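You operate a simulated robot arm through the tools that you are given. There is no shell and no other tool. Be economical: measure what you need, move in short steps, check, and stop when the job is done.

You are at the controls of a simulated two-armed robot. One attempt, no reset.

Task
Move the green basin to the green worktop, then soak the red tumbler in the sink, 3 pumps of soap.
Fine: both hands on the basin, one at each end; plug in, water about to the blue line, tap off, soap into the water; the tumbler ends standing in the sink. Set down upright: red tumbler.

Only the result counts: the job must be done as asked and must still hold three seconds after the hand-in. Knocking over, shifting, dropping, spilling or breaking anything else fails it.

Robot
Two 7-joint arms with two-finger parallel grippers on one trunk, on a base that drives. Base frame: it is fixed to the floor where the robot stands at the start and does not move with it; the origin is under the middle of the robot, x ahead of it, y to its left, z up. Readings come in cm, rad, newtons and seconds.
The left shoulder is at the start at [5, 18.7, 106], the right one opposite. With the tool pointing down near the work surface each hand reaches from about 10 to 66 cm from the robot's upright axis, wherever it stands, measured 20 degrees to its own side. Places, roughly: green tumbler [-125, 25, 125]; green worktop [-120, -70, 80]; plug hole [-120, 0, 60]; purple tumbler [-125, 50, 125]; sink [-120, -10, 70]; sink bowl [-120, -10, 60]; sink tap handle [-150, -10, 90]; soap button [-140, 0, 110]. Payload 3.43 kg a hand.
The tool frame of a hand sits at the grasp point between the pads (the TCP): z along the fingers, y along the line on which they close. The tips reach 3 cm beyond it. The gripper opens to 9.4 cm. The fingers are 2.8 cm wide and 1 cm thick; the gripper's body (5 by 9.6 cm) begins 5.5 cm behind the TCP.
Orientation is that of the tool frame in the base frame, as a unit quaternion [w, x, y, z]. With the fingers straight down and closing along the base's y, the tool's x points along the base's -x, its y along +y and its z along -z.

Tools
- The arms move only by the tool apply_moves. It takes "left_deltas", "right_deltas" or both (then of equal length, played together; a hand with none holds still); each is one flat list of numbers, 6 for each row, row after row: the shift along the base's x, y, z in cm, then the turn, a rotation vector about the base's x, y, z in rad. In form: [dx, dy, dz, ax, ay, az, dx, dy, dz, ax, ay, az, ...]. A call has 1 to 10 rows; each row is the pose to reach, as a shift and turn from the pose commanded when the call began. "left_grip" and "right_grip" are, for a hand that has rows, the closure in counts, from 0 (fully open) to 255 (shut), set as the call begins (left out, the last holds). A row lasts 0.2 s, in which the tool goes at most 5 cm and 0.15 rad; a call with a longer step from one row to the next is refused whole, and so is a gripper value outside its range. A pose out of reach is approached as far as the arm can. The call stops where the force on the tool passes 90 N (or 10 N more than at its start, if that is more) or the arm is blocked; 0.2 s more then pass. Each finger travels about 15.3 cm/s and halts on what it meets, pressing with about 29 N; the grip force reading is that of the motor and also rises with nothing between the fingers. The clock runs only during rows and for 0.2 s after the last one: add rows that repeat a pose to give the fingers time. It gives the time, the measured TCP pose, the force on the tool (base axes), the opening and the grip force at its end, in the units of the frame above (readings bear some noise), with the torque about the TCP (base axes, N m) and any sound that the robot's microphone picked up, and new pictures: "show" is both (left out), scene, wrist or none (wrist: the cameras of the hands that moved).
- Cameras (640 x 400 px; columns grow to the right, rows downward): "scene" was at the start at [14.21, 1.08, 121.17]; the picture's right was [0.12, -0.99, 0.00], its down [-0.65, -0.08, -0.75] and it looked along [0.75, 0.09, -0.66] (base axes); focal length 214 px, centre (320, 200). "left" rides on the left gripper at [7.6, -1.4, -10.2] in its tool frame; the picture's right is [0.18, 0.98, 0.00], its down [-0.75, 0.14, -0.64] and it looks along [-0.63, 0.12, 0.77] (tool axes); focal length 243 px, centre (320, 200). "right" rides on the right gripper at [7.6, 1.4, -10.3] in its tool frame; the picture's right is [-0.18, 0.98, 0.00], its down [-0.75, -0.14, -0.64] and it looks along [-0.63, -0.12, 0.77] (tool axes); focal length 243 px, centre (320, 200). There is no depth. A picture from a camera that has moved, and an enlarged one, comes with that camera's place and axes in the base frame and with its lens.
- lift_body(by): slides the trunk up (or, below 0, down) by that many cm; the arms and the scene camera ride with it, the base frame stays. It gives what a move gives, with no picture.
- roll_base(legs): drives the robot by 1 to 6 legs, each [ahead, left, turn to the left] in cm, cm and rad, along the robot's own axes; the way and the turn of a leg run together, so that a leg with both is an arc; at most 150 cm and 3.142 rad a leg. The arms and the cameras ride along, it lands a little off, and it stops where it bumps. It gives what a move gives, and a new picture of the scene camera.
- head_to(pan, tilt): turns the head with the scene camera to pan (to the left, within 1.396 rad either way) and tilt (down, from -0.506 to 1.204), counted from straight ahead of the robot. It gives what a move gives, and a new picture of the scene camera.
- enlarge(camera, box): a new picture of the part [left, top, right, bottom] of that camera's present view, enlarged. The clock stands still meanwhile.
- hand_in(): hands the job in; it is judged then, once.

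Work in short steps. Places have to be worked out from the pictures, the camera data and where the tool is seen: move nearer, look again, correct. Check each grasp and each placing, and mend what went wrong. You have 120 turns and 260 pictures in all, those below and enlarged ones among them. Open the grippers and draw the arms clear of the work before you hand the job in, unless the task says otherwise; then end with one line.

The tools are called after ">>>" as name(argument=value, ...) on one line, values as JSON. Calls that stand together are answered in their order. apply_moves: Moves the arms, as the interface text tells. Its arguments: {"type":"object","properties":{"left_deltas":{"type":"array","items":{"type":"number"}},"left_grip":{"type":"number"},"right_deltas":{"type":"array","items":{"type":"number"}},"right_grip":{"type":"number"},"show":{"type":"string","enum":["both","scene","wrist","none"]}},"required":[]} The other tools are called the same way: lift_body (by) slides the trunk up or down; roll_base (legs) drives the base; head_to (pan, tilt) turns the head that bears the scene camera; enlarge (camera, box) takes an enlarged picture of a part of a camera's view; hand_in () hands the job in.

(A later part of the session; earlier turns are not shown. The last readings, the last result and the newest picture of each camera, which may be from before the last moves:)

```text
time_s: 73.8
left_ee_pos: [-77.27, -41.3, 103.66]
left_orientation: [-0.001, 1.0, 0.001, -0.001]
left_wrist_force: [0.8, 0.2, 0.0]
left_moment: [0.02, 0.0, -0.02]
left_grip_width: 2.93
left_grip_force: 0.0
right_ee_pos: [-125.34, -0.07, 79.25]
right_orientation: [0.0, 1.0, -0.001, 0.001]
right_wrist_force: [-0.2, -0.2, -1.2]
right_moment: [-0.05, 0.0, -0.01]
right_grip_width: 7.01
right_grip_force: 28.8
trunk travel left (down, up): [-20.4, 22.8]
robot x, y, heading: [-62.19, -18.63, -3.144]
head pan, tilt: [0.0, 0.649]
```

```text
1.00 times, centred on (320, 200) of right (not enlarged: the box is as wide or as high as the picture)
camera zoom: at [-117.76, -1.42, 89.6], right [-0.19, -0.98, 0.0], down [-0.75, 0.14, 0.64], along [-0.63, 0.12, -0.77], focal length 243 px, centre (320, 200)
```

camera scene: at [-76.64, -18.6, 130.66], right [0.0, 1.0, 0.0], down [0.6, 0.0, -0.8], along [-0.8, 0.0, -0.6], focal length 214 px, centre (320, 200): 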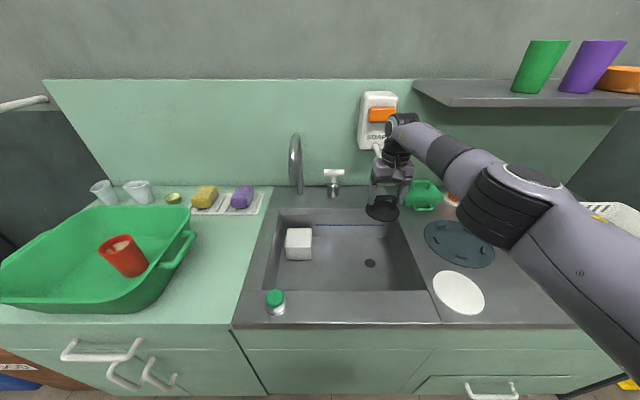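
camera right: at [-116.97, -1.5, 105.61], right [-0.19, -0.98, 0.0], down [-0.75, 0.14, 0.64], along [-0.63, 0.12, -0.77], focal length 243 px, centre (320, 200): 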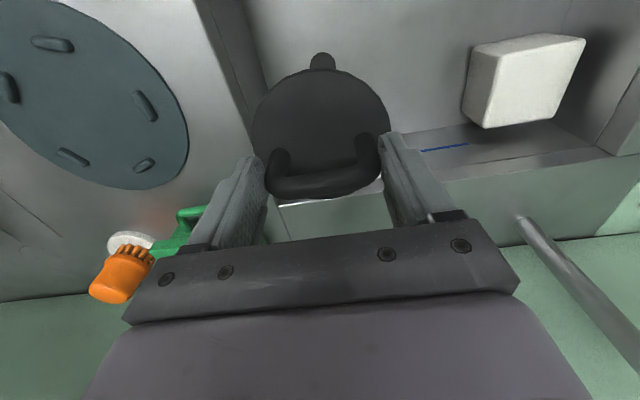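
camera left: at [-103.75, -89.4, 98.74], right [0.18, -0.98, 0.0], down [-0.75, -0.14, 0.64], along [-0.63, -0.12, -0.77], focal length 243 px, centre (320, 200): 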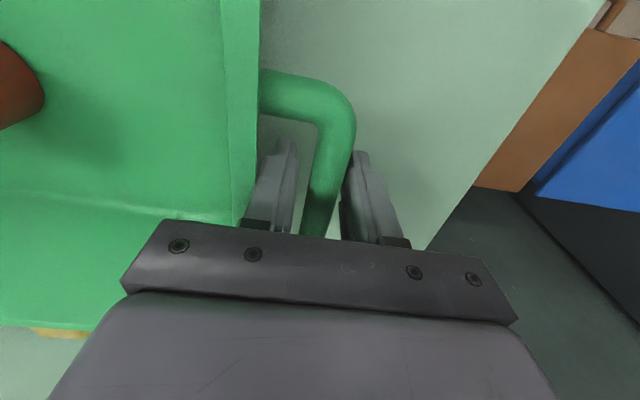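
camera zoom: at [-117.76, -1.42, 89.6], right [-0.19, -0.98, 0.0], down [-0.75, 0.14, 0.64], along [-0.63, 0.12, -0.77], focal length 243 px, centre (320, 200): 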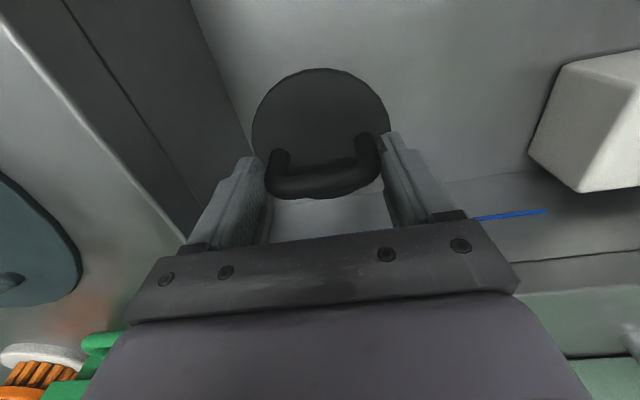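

Plug is right above the hole. Before lowering more I check the right elbow's clearance over the counter.

>>> head_to(pan=-0.7, tilt=0.5)

```text
time_s: 74.9
left_ee_pos: [-77.32, -41.23, 103.68]
left_orientation: [-0.001, 1.0, 0.0, -0.001]
left_wrist_force: [1.0, 1.0, 0.1]
left_moment: [0.0, 0.02, 0.04]
left_grip_width: 2.95
left_grip_force: 0.0
right_ee_pos: [-125.45, -0.04, 79.28]
right_orientation: [0.0, 1.0, -0.001, 0.001]
right_wrist_force: [0.8, -0.2, -1.6]
right_moment: [0.02, 0.03, 0.0]
right_grip_width: 7.0
right_grip_force: 28.5
trunk travel left (down, up): [-20.4, 22.8]
robot x, y, heading: [-61.82, -18.17, -3.142]
head pan, tilt: [-0.7, 0.499]
camera scene: at [-74.88, -12.74, 116.0], right [0.64, 0.77, 0.0], down [0.37, -0.31, -0.88], along [-0.67, 0.56, -0.48], focal length 214 px, centre (320, 200)
```

scene: 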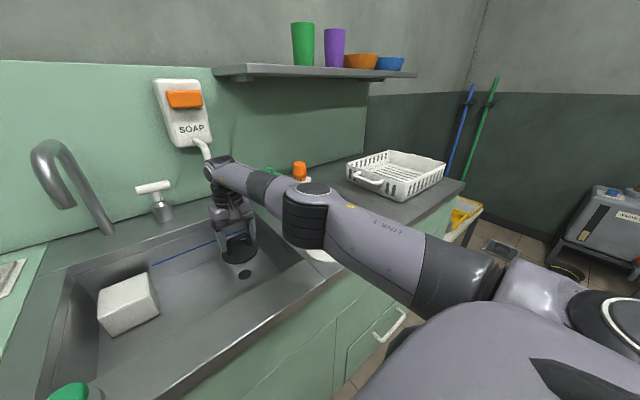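

The elbow hangs only a few cm above the counter, so I lower the hand with the arm rather than the trunk.

>>> apply_moves(right_deltas=[0, 0, -2, 0, 0, 0, 0, 0, -4, 0, 0, 0, 0, 0, -6, 0, 0, 0, 0, 0, -6, 0, 0, 0])

```text
time_s: 75.9
left_ee_pos: [-77.31, -41.26, 103.68]
left_orientation: [-0.002, 1.0, 0.001, 0.0]
left_wrist_force: [-0.6, 0.3, 0.3]
left_moment: [0.0, 0.02, 0.01]
left_grip_width: 2.97
left_grip_force: 0.1
right_ee_pos: [-124.87, 0.02, 73.18]
right_orientation: [-0.001, 1.0, -0.002, 0.001]
right_wrist_force: [0.0, 0.4, 0.2]
right_moment: [0.02, 0.01, 0.0]
right_grip_width: 7.02
right_grip_force: 29.3
right hand out of reach, approached as far as the arm can: row 3, 4
trunk travel left (down, up): [-20.4, 22.8]
robot x, y, heading: [-62.32, -18.5, -3.14]
head pan, tilt: [-0.7, 0.499]
camera scene: at [-74.88, -12.75, 116.0], right [0.64, 0.77, 0.0], down [0.37, -0.31, -0.88], along [-0.67, 0.57, -0.48], focal length 214 px, centre (320, 200)
camera right: at [-117.33, -1.31, 83.45], right [-0.19, -0.98, 0.0], down [-0.75, 0.14, 0.64], along [-0.63, 0.12, -0.77], focal length 243 px, centre (320, 200)
```

scene: 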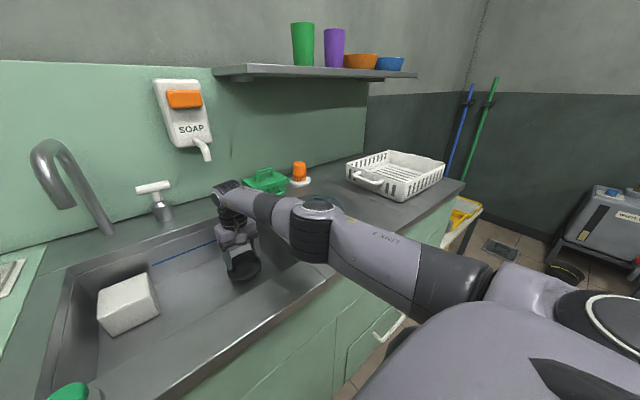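
right: 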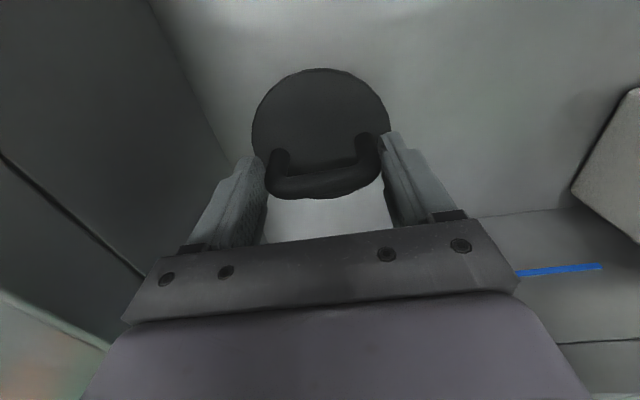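

The elbow keeps clear. I lower by arm 3 cm more toward the floor of the bowl.

>>> apply_moves(right_deltas=[0, 0, -1, 0, 0, 0, 0, 0, -2, 0, 0, 0, 0, 0, -3, 0, 0, 0, 0, 0, -3, 0, 0, 0])

```text
time_s: 76.9
left_ee_pos: [-77.02, -41.36, 103.72]
left_orientation: [-0.003, 1.0, 0.001, -0.003]
left_wrist_force: [0.5, -0.7, 1.0]
left_moment: [0.0, 0.0, -0.01]
left_grip_width: 2.93
left_grip_force: 0.0
right_ee_pos: [-124.71, 0.21, 70.96]
right_orientation: [-0.002, 1.0, -0.002, -0.006]
right_wrist_force: [3.6, 3.9, 36.8]
right_moment: [0.05, -0.21, -0.06]
right_grip_width: 7.03
right_grip_force: 29.2
right hand out of reach, approached as far as the arm can: row 3, 4
trunk travel left (down, up): [-20.4, 22.8]
robot x, y, heading: [-61.63, -18.59, -3.143]
head pan, tilt: [-0.7, 0.499]
camera scene: at [-74.52, -12.81, 116.11], right [0.64, 0.76, 0.0], down [0.36, -0.31, -0.88], along [-0.67, 0.57, -0.48], focal length 214 px, centre (320, 200)
camera right: at [-116.94, -1.19, 81.27], right [-0.19, -0.98, 0.0], down [-0.75, 0.14, 0.65], along [-0.64, 0.12, -0.76], focal length 243 px, centre (320, 200)
```

scene: 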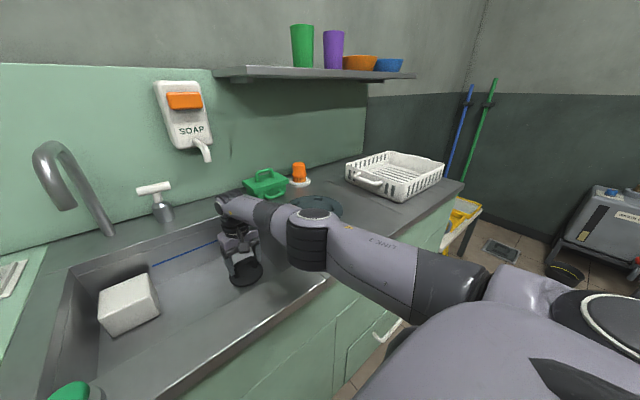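
right: 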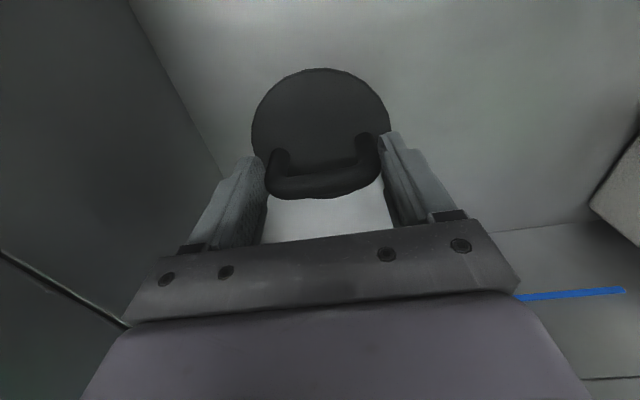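

Contact at z≈71 with 37 N: the plug sits on the hole. I ease and open the gripper, then rise.

>>> apply_moves(right_deltas=[0, 0, 1.2, 0, 0, 0, 0, 0, 1.2, 0, 0, 0, 0, 0, 1.2, 0, 0, 0, 0, 0, 1.2, 0, 0, 0], right_grip=60, show="none")

>>> apply_moves(right_deltas=[0, 0, 3, 0, 0, 0, 0, 0, 7, 0, 0, 0, 0, 0, 11, 0, 0, 0, 0, 0, 15, 0, 0, 0])

>>> enlarge(camera="scene", box=[60, 180, 330, 350])

```text
time_s: 77.9
left_ee_pos: [-77.35, -41.26, 103.63]
left_orientation: [-0.002, 1.0, 0.001, 0.0]
left_wrist_force: [0.6, -0.2, 0.3]
left_moment: [-0.03, 0.03, 0.02]
left_grip_width: 2.95
left_grip_force: 0.0
right_ee_pos: [-124.53, 0.24, 71.3]
right_orientation: [-0.001, 1.0, -0.002, 0.001]
right_wrist_force: [0.0, -0.1, -0.4]
right_moment: [-0.01, 0.04, -0.02]
right_grip_width: 7.28
right_grip_force: 0.1
trunk travel left (down, up): [-20.4, 22.8]
robot x, y, heading: [-62.56, -18.4, -3.137]
head pan, tilt: [-0.7, 0.499]
```

```text
time_s: 78.9
left_ee_pos: [-77.25, -41.34, 103.77]
left_orientation: [-0.001, 1.0, 0.001, -0.001]
left_wrist_force: [-1.0, -0.1, 0.3]
left_moment: [0.0, 0.01, 0.0]
left_grip_width: 2.96
left_grip_force: 0.0
right_ee_pos: [-124.8, 0.24, 86.53]
right_orientation: [0.0, 1.0, -0.002, 0.001]
right_wrist_force: [-0.1, 0.2, 0.0]
right_moment: [0.0, 0.01, -0.01]
right_grip_width: 7.21
right_grip_force: 0.1
trunk travel left (down, up): [-20.4, 22.8]
robot x, y, heading: [-62.16, -18.65, -3.144]
head pan, tilt: [-0.7, 0.499]
camera scene: at [-74.86, -12.75, 116.0], right [0.64, 0.77, 0.0], down [0.37, -0.31, -0.88], along [-0.67, 0.57, -0.48], focal length 214 px, centre (320, 200)
camera right: at [-117.18, -1.2, 96.81], right [-0.19, -0.98, 0.0], down [-0.75, 0.14, 0.64], along [-0.63, 0.12, -0.77], focal length 243 px, centre (320, 200)
```

scene: 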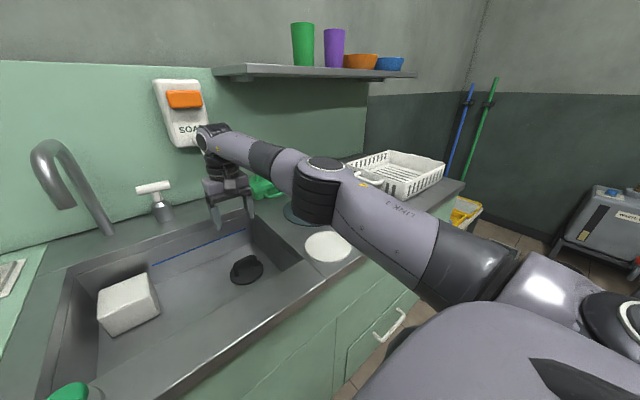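
right: 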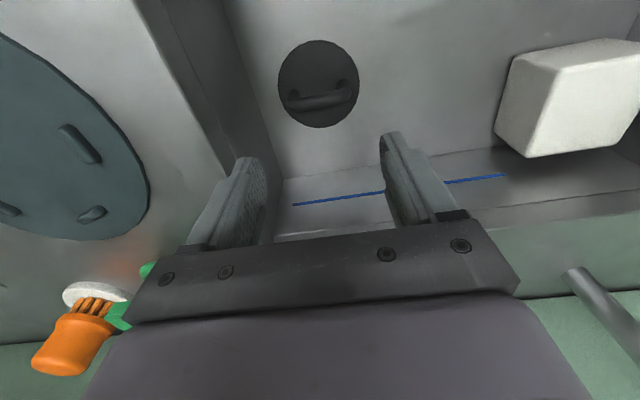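

```text
2.35 times, centred on (195, 265) of scene
camera zoom: at [-74.86, -12.75, 116.0], right [0.64, 0.77, 0.0], down [0.37, -0.31, -0.88], along [-0.67, 0.57, -0.48], focal length 505 px, centre (614, 47)
```

zoom: 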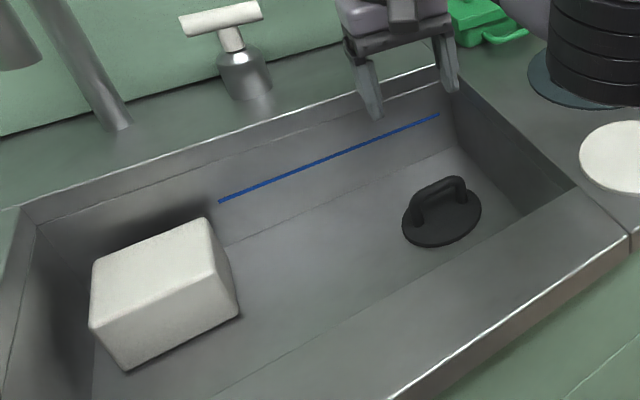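

The plug lies flat over the hole. Next the tap: its T-bar is at roughly [−145, −13.3, 91.5], bar along y. I raise the right hand and begin turning it to point ahead.

>>> apply_moves(right_deltas=[2, 0, 3, 0, 0.14, 0, 4, 0, 6, 0, 0.28, 0, 6, 0, 9, 0, 0.42, 0, 8, 0, 12, 0, 0.56, 0, 10, 0, 14, 0, 0.7, 0, 11, 0, 15, 0, 0.84, 0, 12, 0, 16, 0, 0.98, 0, 13, 0, 17, 0, 1.12, 0, 13, 0, 17, 0, 1.26, 0, 13, 0, 17, 0, 1.4, 0], right_grip=255)

```text
time_s: 81.1
left_ee_pos: [-77.21, -41.3, 103.59]
left_orientation: [-0.002, 1.0, 0.001, 0.0]
left_wrist_force: [0.1, -0.7, -0.2]
left_moment: [0.05, -0.03, -0.01]
left_grip_width: 2.93
left_grip_force: 0.0
right_ee_pos: [-111.7, 0.13, 103.46]
right_orientation: [0.002, 0.765, -0.002, -0.644]
right_wrist_force: [-0.7, 0.3, 0.2]
right_moment: [0.02, 0.01, 0.04]
right_grip_width: 0.01
right_grip_force: 29.3
trunk travel left (down, up): [-20.4, 22.8]
robot x, y, heading: [-61.92, -18.61, -3.141]
head pan, tilt: [-0.7, 0.499]
camera scene: at [-74.88, -12.73, 116.0], right [0.64, 0.77, 0.0], down [0.37, -0.31, -0.88], along [-0.67, 0.57, -0.48], focal length 214 px, centre (320, 200)
camera right: at [-100.25, -1.22, 97.75], right [-0.03, -0.98, 0.19], down [0.5, 0.14, 0.85], along [-0.86, 0.12, 0.49], focal length 243 px, centre (320, 200)
```

scene: 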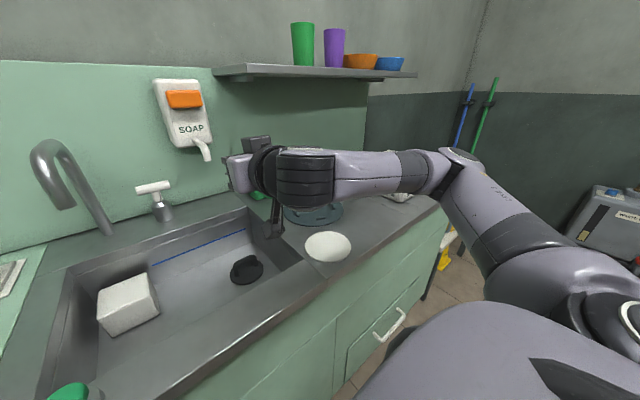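
right: 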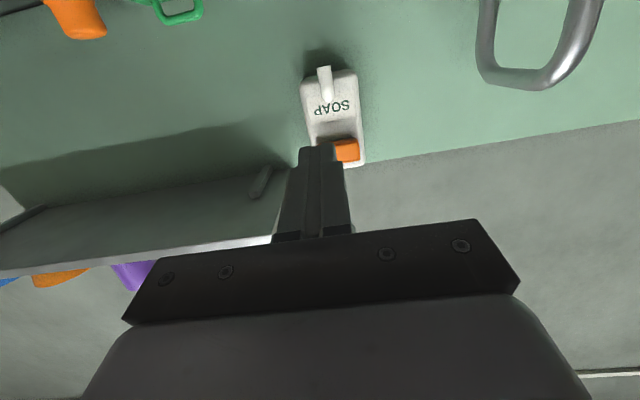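

The hand points ahead. I bring it in front of the right end of the T-bar, staying left of the soap nozzle (at y≈0) and right of the spout (y≈−26).

>>> apply_moves(right_deltas=[0, -3.5, -3.5, 0, 0.05, 0, 0, -7, -7, 0, 0.1, 0, 0, -10, -10, 0, 0.17, 0, -4, -10, -11, 0, 0.17, 0, -8, -10, -11, 0, 0.17, 0, -12, -10, -11, 0, 0.17, 0, -16, -10, -11, 0, 0.17, 0, -20, -10, -11, 0, 0.17, 0, -20, -10, -11, 0, 0.17, 0])

>>> head_to(pan=-0.2, tilt=0.45)

```text
time_s: 83.1
left_ee_pos: [-77.33, -41.23, 103.86]
left_orientation: [-0.003, 1.0, 0.001, -0.001]
left_wrist_force: [-0.2, -0.1, -0.9]
left_moment: [0.0, -0.01, 0.01]
left_grip_width: 2.97
left_grip_force: 0.1
right_ee_pos: [-131.82, -9.86, 92.22]
right_orientation: [0.001, 0.709, -0.002, -0.706]
right_wrist_force: [-0.2, -0.5, -0.4]
right_moment: [-0.02, 0.03, -0.03]
right_grip_width: 0.0
right_grip_force: 28.8
trunk travel left (down, up): [-20.4, 22.8]
robot x, y, heading: [-62.07, -18.72, -3.143]
head pan, tilt: [-0.7, 0.499]
camera scene: at [-74.88, -12.74, 116.0], right [0.64, 0.77, 0.0], down [0.37, -0.31, -0.88], along [-0.67, 0.57, -0.48], focal length 214 px, centre (320, 200)
camera right: at [-121.54, -11.29, 84.78], right [0.0, -0.98, 0.19], down [0.64, 0.14, 0.76], along [-0.77, 0.12, 0.63], focal length 243 px, centre (320, 200)
```

scene: 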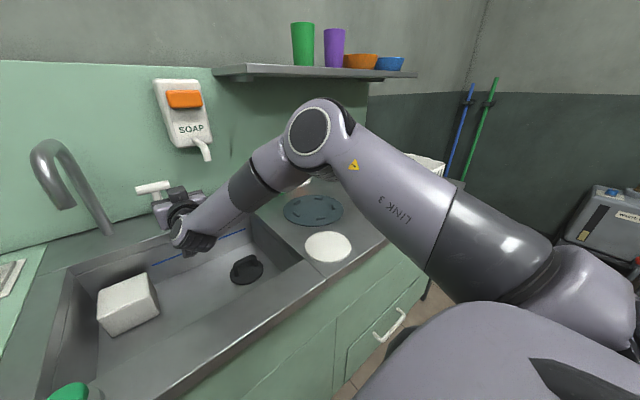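
right: 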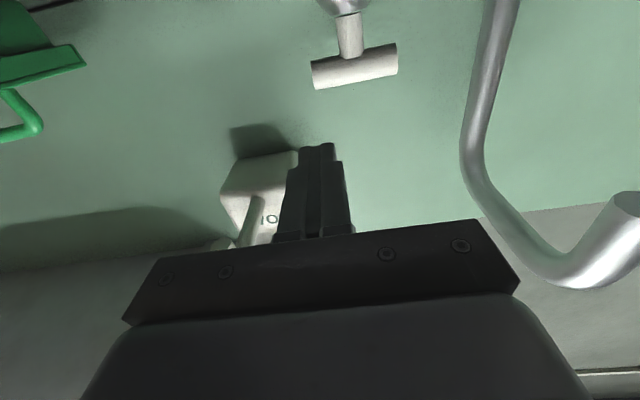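

```text
time_s: 84.0
left_ee_pos: [-77.36, -41.23, 103.6]
left_orientation: [-0.002, 1.0, 0.001, -0.001]
left_wrist_force: [-0.5, 0.6, -0.3]
left_moment: [-0.01, 0.0, -0.01]
left_grip_width: 2.95
left_grip_force: 0.0
right_ee_pos: [-131.81, -9.79, 92.26]
right_orientation: [0.002, 0.708, -0.001, -0.706]
right_wrist_force: [-0.4, 0.3, 0.2]
right_moment: [-0.03, 0.03, 0.02]
right_grip_width: 0.0
right_grip_force: 28.6
trunk travel left (down, up): [-20.4, 22.8]
robot x, y, heading: [-62.06, -18.36, -3.139]
head pan, tilt: [-0.201, 0.45]
camera scene: at [-76.92, -16.76, 116.45], right [0.2, 0.98, 0.0], down [0.43, -0.09, -0.9], along [-0.88, 0.18, -0.44], focal length 214 px, centre (320, 200)
```

scene: 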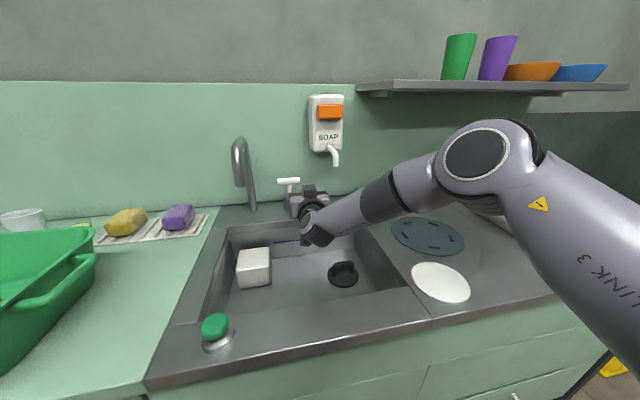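

The T-bar triangulates to [−146.2, −13.4, 90.1], ends at y −9.6 and −17.3. I approach its right end and press it toward the wall, watching force and sound.

>>> apply_moves(right_deltas=[-3, -0.8, -2, 0, 0, 0, -6, -0.8, -2, 0, 0, 0, -9, -0.8, -2, 0, 0, 0, -11, -0.8, -2, 0, 0, 0, -12, -0.8, -2, 0, 0, 0])

```text
time_s: 85.2
left_ee_pos: [-77.32, -41.28, 103.7]
left_orientation: [-0.001, 1.0, 0.002, -0.001]
left_wrist_force: [0.7, 1.0, 0.7]
left_moment: [-0.01, -0.04, 0.0]
left_grip_width: 2.95
left_grip_force: 0.0
right_ee_pos: [-141.62, -10.59, 90.4]
right_orientation: [0.001, 0.709, -0.002, -0.706]
right_wrist_force: [0.4, -0.8, -0.4]
right_moment: [0.02, 0.0, 0.01]
right_grip_width: 0.0
right_grip_force: 28.9
right hand out of reach, approached as far as the arm can: row 4, 5
trunk travel left (down, up): [-20.4, 22.8]
robot x, y, heading: [-62.12, -18.84, -3.141]
head pan, tilt: [-0.201, 0.45]
camera scene: at [-76.92, -16.77, 116.45], right [0.2, 0.98, 0.0], down [0.43, -0.09, -0.9], along [-0.88, 0.18, -0.44], focal length 214 px, centre (320, 200)
camera right: at [-131.27, -12.01, 82.96], right [0.0, -0.98, 0.19], down [0.64, 0.14, 0.76], along [-0.77, 0.12, 0.63], focal length 243 px, centre (320, 200)
```

scene: 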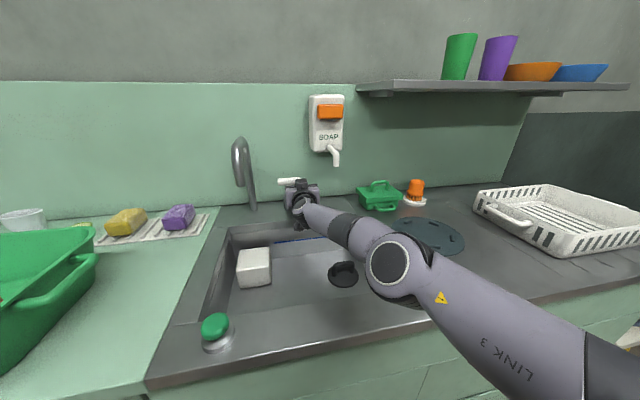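
right: 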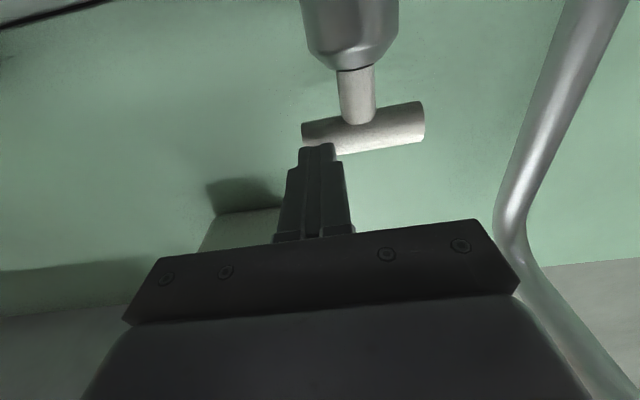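

The arm tops out just touching the bar. Turning the robot left brings the right shoulder nearer the counter, so I back off, raise, turn left 0.65 rad and look.

>>> roll_base(legs=[[-45, 0, 0]])

>>> lift_body(by=14)

>>> apply_moves(right_deltas=[4, 2, 0, 0, 0, 0, 8, 4, 0, 0, 0, 0, 12, 6, 0, 0, 0, 0, 16, 8, 0, 0, 0, 0, 20, 10, 0, 0, 0, 0], show="none")

>>> roll_base(legs=[[0, 0, 0.65]])

```text
time_s: 88.0
left_ee_pos: [-32.29, -41.3, 103.8]
left_orientation: [-0.002, 1.0, -0.003, -0.001]
left_wrist_force: [0.9, -0.1, 0.2]
left_moment: [-0.01, 0.01, 0.01]
left_grip_width: 2.95
left_grip_force: 0.0
right_ee_pos: [-96.43, -10.2, 90.52]
right_orientation: [-0.001, 0.708, -0.003, -0.706]
right_wrist_force: [0.2, -0.3, -0.5]
right_moment: [-0.01, 0.01, -0.02]
right_grip_width: 0.01
right_grip_force: 28.4
trunk travel left (down, up): [-20.4, 22.8]
robot x, y, heading: [-16.99, -18.5, 3.132]
head pan, tilt: [-0.201, 0.45]
camera scene: at [-31.73, -16.8, 116.45], right [0.2, 0.98, 0.0], down [0.43, -0.09, -0.9], along [-0.88, 0.18, -0.44], focal length 214 px, centre (320, 200)
```

scene: 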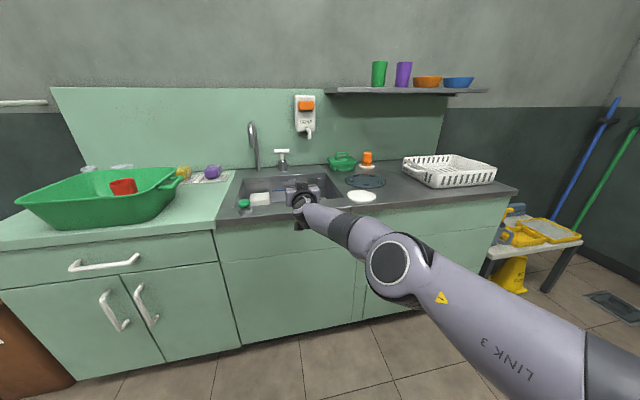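

```text
time_s: 89.6
left_ee_pos: [-32.44, -41.43, 117.69]
left_orientation: [-0.002, 1.0, -0.002, 0.0]
left_wrist_force: [-0.9, -0.4, -1.0]
left_moment: [-0.04, 0.01, -0.01]
left_grip_width: 2.96
left_grip_force: 0.0
right_ee_pos: [-96.47, -10.19, 104.51]
right_orientation: [0.0, 0.708, -0.003, -0.706]
right_wrist_force: [0.1, -0.2, 0.4]
right_moment: [0.0, -0.01, 0.0]
right_grip_width: 0.0
right_grip_force: 28.4
trunk travel left (down, up): [-34.4, 8.8]
robot x, y, heading: [-16.89, -18.46, 3.133]
head pan, tilt: [-0.201, 0.45]
```

```text
time_s: 90.8
left_ee_pos: [-32.31, -41.32, 117.78]
left_orientation: [0.0, 1.0, -0.002, -0.001]
left_wrist_force: [-0.1, 0.6, 0.1]
left_moment: [-0.04, 0.03, 0.03]
left_grip_width: 2.94
left_grip_force: 0.1
right_ee_pos: [-75.43, -5.49, 107.93]
right_orientation: [-0.01, 0.714, -0.014, -0.7]
right_wrist_force: [-0.3, 0.8, -0.3]
right_moment: [-0.02, 0.03, -0.04]
right_grip_width: 0.0
right_grip_force: 28.9
right hand out of reach, approached as far as the arm can: row 1, 2, 3, 4, 5
trunk travel left (down, up): [-34.4, 8.8]
robot x, y, heading: [-16.69, -19.09, 3.139]
head pan, tilt: [-0.201, 0.45]
```

```text
time_s: 93.0
left_ee_pos: [-15.52, -46.07, 117.59]
left_orientation: [-0.002, 0.949, 0.316, -0.001]
left_wrist_force: [-0.4, -1.2, 0.4]
left_moment: [0.0, 0.01, 0.02]
left_grip_width: 2.95
left_grip_force: 0.1
right_ee_pos: [-71.68, -43.51, 107.9]
right_orientation: [0.213, 0.681, 0.215, -0.667]
right_wrist_force: [-0.7, -0.7, 0.5]
right_moment: [0.02, -0.04, 0.0]
right_grip_width: 0.01
right_grip_force: 28.9
trunk travel left (down, up): [-34.4, 8.8]
robot x, y, heading: [-17.19, -18.53, -2.498]
head pan, tilt: [-0.201, 0.45]
camera scene: at [-29.88, -26.13, 130.45], right [-0.43, 0.9, 0.0], down [0.39, 0.19, -0.9], along [-0.81, -0.38, -0.44], focal length 214 px, centre (320, 200)
```

scene: 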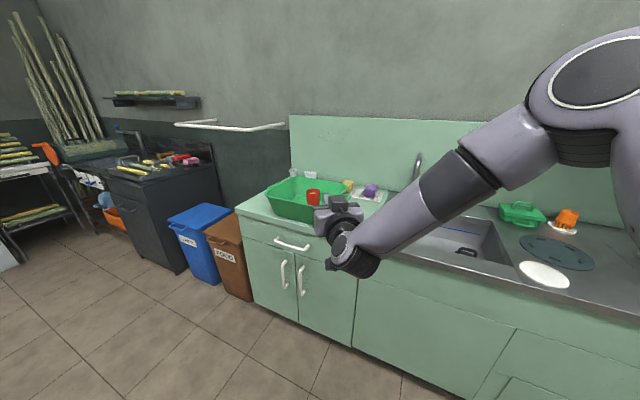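

Now I turn the hand back to point straight at the counter and move it in front of the robot's right side.

>>> apply_moves(right_deltas=[-1, 4.4, 0, 0, 0, -0.08, -2, 8.8, 0, 0, 0, -0.16, -3, 13.2, 0, 0, 0, -0.24, -4, 17.6, 0, 0, 0, -0.32, -5, 22, 0, 0, 0, -0.4, -6, 26.4, 0, 0, 0, -0.48, -7, 30.8, 0, 0, 0, -0.56, -8, 34.5, 0, 0, 0, -0.64, -8, 34.5, 0, 0, 0, -0.64], show="none")

>>> head_to(pan=-0.7, tilt=0.6)

```text
time_s: 95.0
left_ee_pos: [-15.47, -46.04, 117.75]
left_orientation: [-0.001, 0.949, 0.317, -0.002]
left_wrist_force: [-0.4, -0.3, 0.0]
left_moment: [0.0, -0.02, 0.03]
left_grip_width: 2.96
left_grip_force: 0.0
right_ee_pos: [-77.85, -15.07, 112.47]
right_orientation: [-0.009, 0.715, -0.011, -0.699]
right_wrist_force: [-0.4, 0.4, 0.6]
right_moment: [-0.01, -0.04, 0.01]
right_grip_width: 0.02
right_grip_force: 28.5
right hand out of reach, approached as far as the arm can: row 2, 3, 4, 5, 6, 7, 8, 9
trunk travel left (down, up): [-34.4, 8.8]
robot x, y, heading: [-17.03, -18.82, -2.501]
head pan, tilt: [-0.201, 0.45]
```

```text
time_s: 95.9
left_ee_pos: [-15.58, -45.94, 117.67]
left_orientation: [-0.002, 0.948, 0.317, -0.001]
left_wrist_force: [-0.6, 0.4, -0.7]
left_moment: [0.01, 0.0, -0.03]
left_grip_width: 2.95
left_grip_force: 0.0
right_ee_pos: [-77.87, -15.18, 112.5]
right_orientation: [-0.009, 0.717, -0.011, -0.697]
right_wrist_force: [-0.6, -0.9, -0.4]
right_moment: [-0.02, 0.02, 0.0]
right_grip_width: 0.0
right_grip_force: 28.9
trunk travel left (down, up): [-34.4, 8.8]
robot x, y, heading: [-17.07, -18.97, -2.498]
head pan, tilt: [-0.7, 0.6]
camera scene: at [-30.41, -21.7, 129.1], right [0.06, 1.0, 0.0], down [0.56, -0.03, -0.83], along [-0.82, 0.05, -0.56], focal length 214 px, centre (320, 200)
```

scene: 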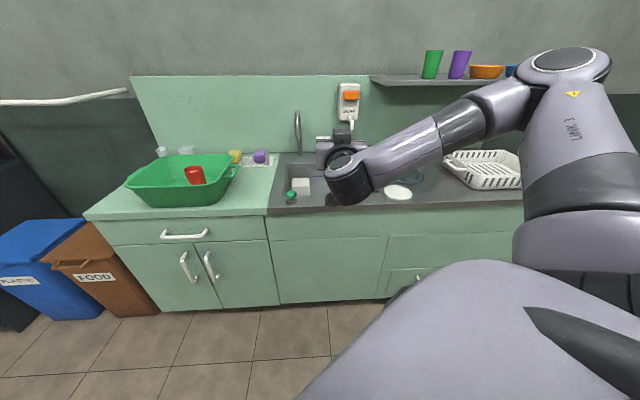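

The hand points at the counter. I drive straight toward the counter (diagonally in robot axes) about 41 cm.

>>> roll_base(legs=[[32.9, -24.5, 0]])

```text
time_s: 98.4
left_ee_pos: [-56.26, -46.97, 117.81]
left_orientation: [-0.002, 0.947, 0.321, -0.001]
left_wrist_force: [0.4, -0.7, 1.0]
left_moment: [-0.01, -0.01, -0.02]
left_grip_width: 2.95
left_grip_force: 0.0
right_ee_pos: [-118.94, -16.92, 112.45]
right_orientation: [-0.004, 0.716, -0.006, -0.698]
right_wrist_force: [-0.1, -0.3, -1.0]
right_moment: [0.03, 0.0, -0.02]
right_grip_width: 0.0
right_grip_force: 29.2
trunk travel left (down, up): [-34.4, 8.8]
robot x, y, heading: [-58.17, -19.7, -2.49]
head pan, tilt: [-0.7, 0.6]
camera scene: at [-71.38, -22.83, 129.09], right [0.05, 1.0, 0.0], down [0.56, -0.03, -0.82], along [-0.82, 0.04, -0.57], focal length 214 px, centre (320, 200)
```

scene: 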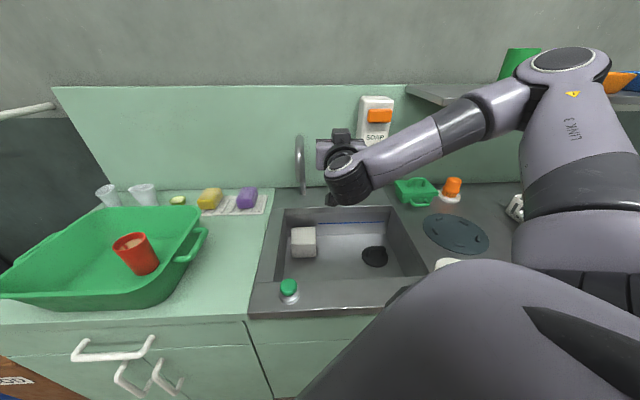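

Close enough (shoulder now about 73 cm from the bar). I lower the trunk 14 cm and move the hand in front of the bar's right end.

>>> lift_body(by=-14)

>>> apply_moves(right_deltas=[0, 3, -3, 0, 0, 0, 0, 6.1, -6, 0, 0, 0, -3, 6.3, -8.4, 0, 0, 0, -7, 6.3, -8.4, 0, 0, 0, -11, 6.3, -8.4, 0, 0, 0, -15, 6.3, -8.4, 0, 0, 0, -19, 6.3, -8.4, 0, 0, 0, -21.5, 6.3, -8.4, 0, 0, 0, -21.5, 6.3, -8.4, 0, 0, 0])

```text
time_s: 100.1
left_ee_pos: [-56.28, -46.92, 103.73]
left_orientation: [-0.001, 0.947, 0.321, -0.002]
left_wrist_force: [-1.0, 0.0, 0.3]
left_moment: [-0.05, 0.02, 0.03]
left_grip_width: 2.97
left_grip_force: 0.0
right_ee_pos: [-118.93, -16.83, 98.66]
right_orientation: [-0.004, 0.716, -0.006, -0.698]
right_wrist_force: [0.2, -0.8, -0.2]
right_moment: [-0.01, 0.01, -0.01]
right_grip_width: 0.0
right_grip_force: 28.9
trunk travel left (down, up): [-20.4, 22.8]
robot x, y, heading: [-57.86, -19.86, -2.491]
head pan, tilt: [-0.7, 0.6]
```

```text
time_s: 102.1
left_ee_pos: [-56.28, -46.92, 103.69]
left_orientation: [-0.001, 0.947, 0.322, -0.002]
left_wrist_force: [-0.9, 0.1, -0.5]
left_moment: [-0.02, -0.02, 0.0]
left_grip_width: 2.98
left_grip_force: 0.0
right_ee_pos: [-142.11, -15.93, 94.76]
right_orientation: [-0.017, 0.733, -0.019, -0.68]
right_wrist_force: [0.1, -0.8, -0.8]
right_moment: [0.0, 0.0, 0.0]
right_grip_width: 0.01
right_grip_force: 28.9
right hand out of reach, approached as far as the arm can: row 1, 2, 3, 4, 5, 6, 7, 8, 9
trunk travel left (down, up): [-20.4, 22.8]
robot x, y, heading: [-57.52, -20.12, -2.492]
head pan, tilt: [-0.7, 0.6]
camera scene: at [-71.34, -22.83, 115.09], right [0.05, 1.0, 0.0], down [0.56, -0.03, -0.83], along [-0.82, 0.04, -0.56], focal length 214 px, centre (320, 200)
camera right: at [-131.41, -17.85, 87.96], right [-0.06, -0.98, 0.18], down [0.59, 0.11, 0.8], along [-0.81, 0.16, 0.57], focal length 243 px, centre (320, 200)
```

scene: 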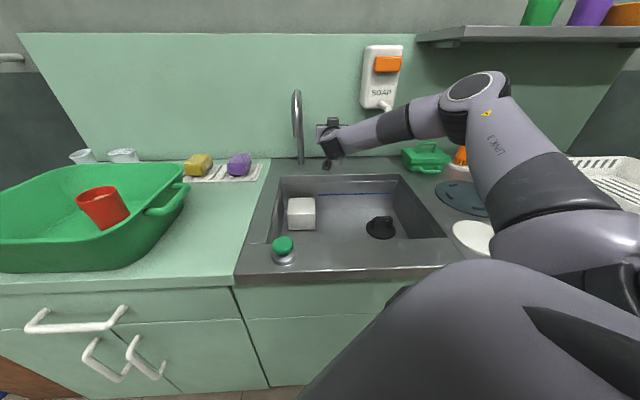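
right: 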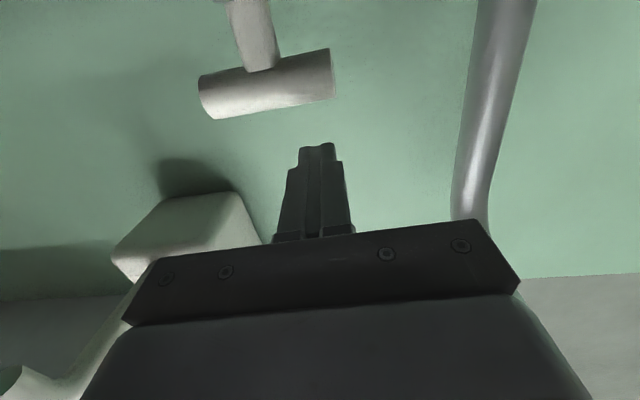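

A wrist limit keeps the hand off target. I let the hand yaw left 0.4 rad (easier for this arm posture) and go again to the point before the bar's right end.

>>> apply_moves(right_deltas=[4, 0, 0, 0, 0, 0.1, 6, 0, 0, 0, 0, 0.2, 6, 0, 0, 0, 0, 0.3, 6, 0, 0, 0, 0, 0.4, 4, 0, 0, 0, 0, 0.4, 2, 0, 0, 0, 0, 0.4, 2, 0, 0, 0, 0, 0.4])

```text
time_s: 103.8
left_ee_pos: [-56.16, -46.65, 103.8]
left_orientation: [-0.001, 0.949, 0.317, -0.003]
left_wrist_force: [0.0, 0.3, 0.1]
left_moment: [0.02, 0.0, 0.0]
left_grip_width: 2.97
left_grip_force: 0.1
right_ee_pos: [-136.54, -21.35, 97.91]
right_orientation: [0.05, 0.748, 0.073, -0.658]
right_wrist_force: [22.6, 29.4, 0.6]
right_moment: [-0.83, 0.52, 2.53]
right_grip_width: 0.0
right_grip_force: 28.5
right hand out of reach, approached as far as the arm can: row 1, 2, 3, 4, 5, 6, 7
trunk travel left (down, up): [-20.4, 22.8]
robot x, y, heading: [-57.62, -19.48, -2.494]
head pan, tilt: [-0.7, 0.6]
stopped in row 7 (right hand): the force on the tool passed its limit (the readings are from after the stop); the commanded pose is now the measured one
camera scene: at [-71.02, -22.29, 115.14], right [0.06, 1.0, 0.0], down [0.56, -0.03, -0.83], along [-0.83, 0.04, -0.56], focal length 214 px, centre (320, 200)
camera right: at [-125.22, -20.65, 91.74], right [0.15, -0.98, 0.16], down [0.51, 0.22, 0.83], along [-0.85, -0.04, 0.53], focal length 243 px, centre (320, 200)
```

scene: 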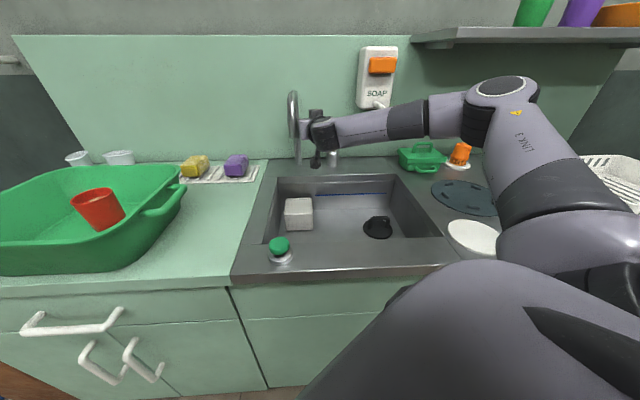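
right: 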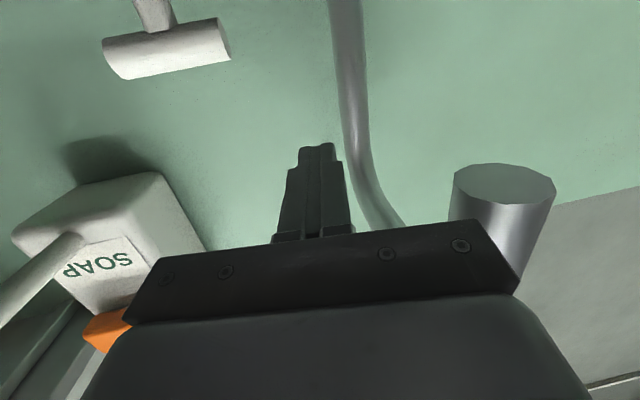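

The hand slid left and brushed the spout; this turn angle is bad for the arm. I retreat at once, straight back from the tap.

>>> apply_moves(right_deltas=[2, 1.5, 0, 0, 0, 0, 5, 3, 0, 0, 0, 0, 9, 4, 0, 0, 0, 0, 13, 5, 0, 0, 0, 0, 17, 5, 0, 0, 0, 0])

>>> roll_base(legs=[[-20, 15, 0], [0, 0, -0.37]])

```text
time_s: 105.0
left_ee_pos: [-56.3, -46.75, 103.81]
left_orientation: [-0.002, 0.948, 0.317, -0.001]
left_wrist_force: [-0.2, 0.7, -0.2]
left_moment: [-0.02, 0.02, -0.01]
left_grip_width: 2.93
left_grip_force: 0.1
right_ee_pos: [-119.69, -17.21, 98.27]
right_orientation: [0.05, 0.75, 0.077, -0.655]
right_wrist_force: [0.9, -0.6, 0.7]
right_moment: [0.0, 0.05, -0.01]
right_grip_width: 0.0
right_grip_force: 28.8
right hand out of reach, approached as far as the arm can: row 3, 4, 5
trunk travel left (down, up): [-20.4, 22.8]
robot x, y, heading: [-58.55, -19.67, -2.492]
head pan, tilt: [-0.7, 0.6]
camera scene: at [-71.34, -22.57, 115.1], right [0.05, 1.0, 0.0], down [0.56, -0.03, -0.83], along [-0.82, 0.04, -0.56], focal length 214 px, centre (320, 200)
camera right: at [-108.39, -16.37, 92.08], right [0.16, -0.98, 0.16], down [0.5, 0.21, 0.84], along [-0.85, -0.05, 0.52], focal length 243 px, centre (320, 200)
```

scene: 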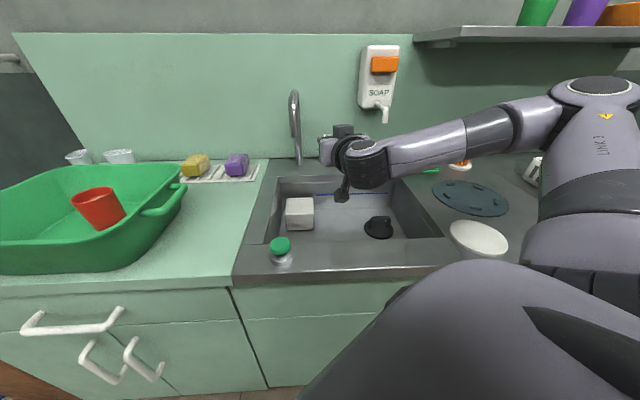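
right: 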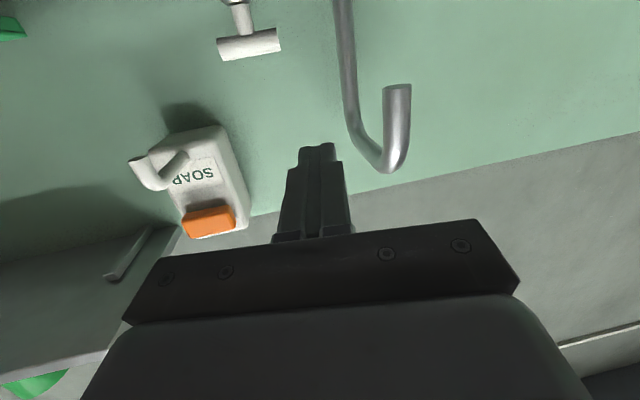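

```text
time_s: 108.0
left_ee_pos: [-41.67, -45.71, 103.68]
left_orientation: [-0.002, 0.991, 0.137, -0.001]
left_wrist_force: [0.6, -1.0, -0.2]
left_moment: [-0.04, 0.05, -0.01]
left_grip_width: 2.98
left_grip_force: 0.0
right_ee_pos: [-89.92, 5.0, 98.22]
right_orientation: [-0.071, 0.751, -0.063, -0.653]
right_wrist_force: [0.6, 0.6, 0.5]
right_moment: [0.03, -0.03, 0.01]
right_grip_width: 0.01
right_grip_force: 29.4
trunk travel left (down, up): [-20.4, 22.8]
robot x, y, heading: [-33.07, -19.66, -2.867]
head pan, tilt: [-0.7, 0.6]
camera scene: at [-46.8, -17.6, 115.09], right [0.41, 0.91, 0.0], down [0.51, -0.23, -0.83], along [-0.75, 0.34, -0.56], focal length 214 px, centre (320, 200)
```

scene: 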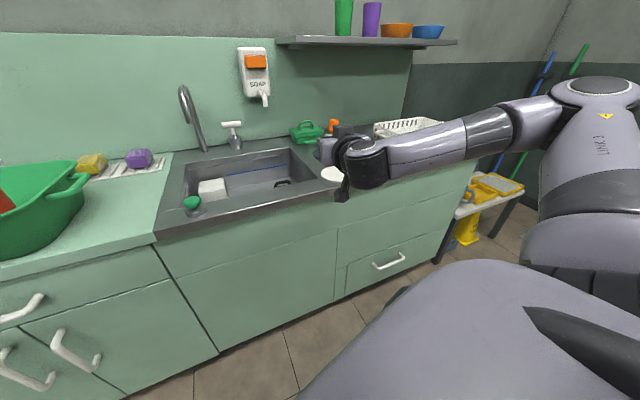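

At this smaller turn (0.27 rad) I re-aim the hand at −x and move it toward y≈−9 to see if the arm is free again.

>>> apply_moves(right_deltas=[0, -2.5, 0, 0, 0.05, 0.08, 0, -5, 0, 0, 0.1, 0.16, 0, -7.5, -1, 0, 0.13, 0.2, 0, -10, -2, 0, 0.13, 0.25, 0, -12.5, -3, 0, 0.13, 0.3, 0, -14, -4, 0, 0.13, 0.3, 0, -14, -4, 0, 0.13, 0.3], show="scene")

```text
time_s: 109.6
left_ee_pos: [-41.68, -45.7, 103.69]
left_orientation: [-0.001, 0.991, 0.137, -0.001]
left_wrist_force: [-0.1, -0.5, 0.5]
left_moment: [-0.02, 0.02, 0.01]
left_grip_width: 2.94
left_grip_force: 0.0
right_ee_pos: [-88.61, -12.53, 97.48]
right_orientation: [0.029, 0.71, 0.044, -0.703]
right_wrist_force: [-0.1, 0.4, 0.0]
right_moment: [-0.01, 0.01, -0.02]
right_grip_width: 0.0
right_grip_force: 29.1
right hand out of reach, approached as far as the arm can: row 1, 2, 3, 4, 5, 6, 7
trunk travel left (down, up): [-20.4, 22.8]
robot x, y, heading: [-33.17, -19.63, -2.864]
head pan, tilt: [-0.7, 0.6]
camera scene: at [-46.8, -17.6, 115.09], right [0.41, 0.91, 0.0], down [0.51, -0.23, -0.83], along [-0.75, 0.34, -0.56], focal length 214 px, centre (320, 200)
```

scene: 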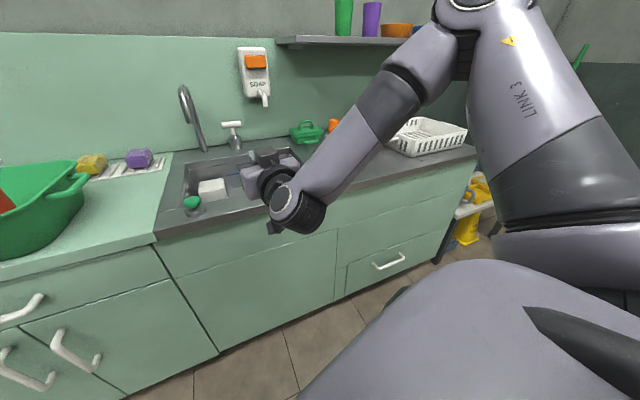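

I reset the arm posture by turning the tool back down while extending it ahead over the front of the sink.

>>> apply_moves(right_deltas=[-1, 1, 2, 0, -0.14, 0, -2, 2, 4, 0, -0.28, 0, -3, 3, 6, 0, -0.42, 0, -4, 4, 8, 0, -0.56, 0, -5, 5, 8, 0, -0.7, 0, -6, 6, 8, 0, -0.84, 0, -7, 7, 8, 0, -0.98, 0, -8, 8, 8, 0, -1.12, 0, -9, 9, 8, 0, -1.26, 0, -10, 10, 8, 0, -1.4, 0], show="scene")

```text
time_s: 111.8
left_ee_pos: [-41.67, -45.68, 103.67]
left_orientation: [-0.001, 0.99, 0.138, -0.002]
left_wrist_force: [0.4, 0.6, -0.2]
left_moment: [0.01, -0.03, 0.02]
left_grip_width: 2.94
left_grip_force: 0.1
right_ee_pos: [-98.59, -2.82, 105.29]
right_orientation: [0.054, 0.995, 0.017, -0.08]
right_wrist_force: [-0.1, 0.3, -0.1]
right_moment: [0.01, 0.0, 0.0]
right_grip_width: 0.02
right_grip_force: 29.1
trunk travel left (down, up): [-20.4, 22.8]
robot x, y, heading: [-33.21, -19.66, -2.867]
head pan, tilt: [-0.7, 0.6]
camera scene: at [-46.81, -17.63, 115.09], right [0.41, 0.91, 0.0], down [0.51, -0.23, -0.83], along [-0.75, 0.34, -0.56], focal length 214 px, centre (320, 200)
```

scene: 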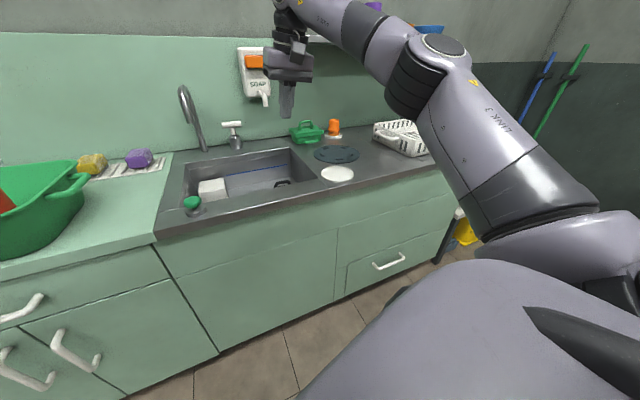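

Posture reset works. I now rotate the hand to point ahead again here in free space, with small retreat, as worked before.

>>> apply_moves(right_deltas=[1, 0, 0, 0, 0.14, 0, 3, 0, 0, 0, 0.28, 0, 5, 0, 0, 0, 0.42, 0, 7, -1, 0, 0, 0.56, 0, 9, -2, 0, 0, 0.7, 0, 11, -2, 0, 0, 0.84, 0, 12, -2, 0, 0, 0.98, 0, 13, -2, 0, 0, 1.12, 0, 13, -2, 0, 0, 1.26, 0, 13, -2, 0, 0, 1.4, 0], show="scene")

```text
time_s: 114.0
left_ee_pos: [-41.61, -45.62, 103.67]
left_orientation: [-0.002, 0.99, 0.138, -0.001]
left_wrist_force: [-0.4, 0.0, 1.6]
left_moment: [-0.03, 0.02, -0.01]
left_grip_width: 2.94
left_grip_force: 0.1
right_ee_pos: [-85.57, -4.68, 105.38]
right_orientation: [0.032, 0.708, 0.047, -0.704]
right_wrist_force: [0.8, 1.1, 0.6]
right_moment: [-0.02, 0.02, 0.01]
right_grip_width: 0.02
right_grip_force: 29.2
trunk travel left (down, up): [-20.4, 22.8]
robot x, y, heading: [-32.83, -19.75, -2.867]
head pan, tilt: [-0.7, 0.6]
camera scene: at [-46.79, -17.61, 115.1], right [0.41, 0.91, 0.0], down [0.51, -0.23, -0.83], along [-0.75, 0.34, -0.56], focal length 214 px, centre (320, 200)
```

scene: 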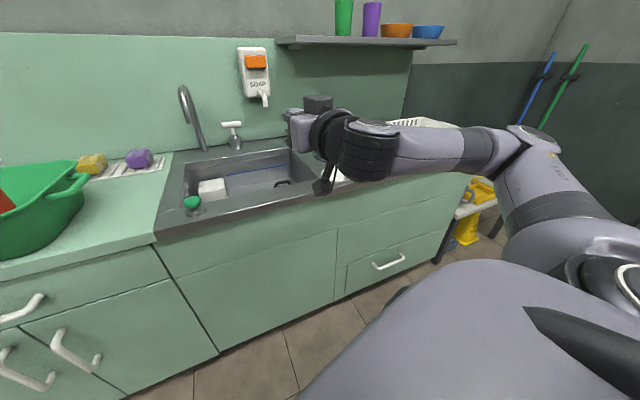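

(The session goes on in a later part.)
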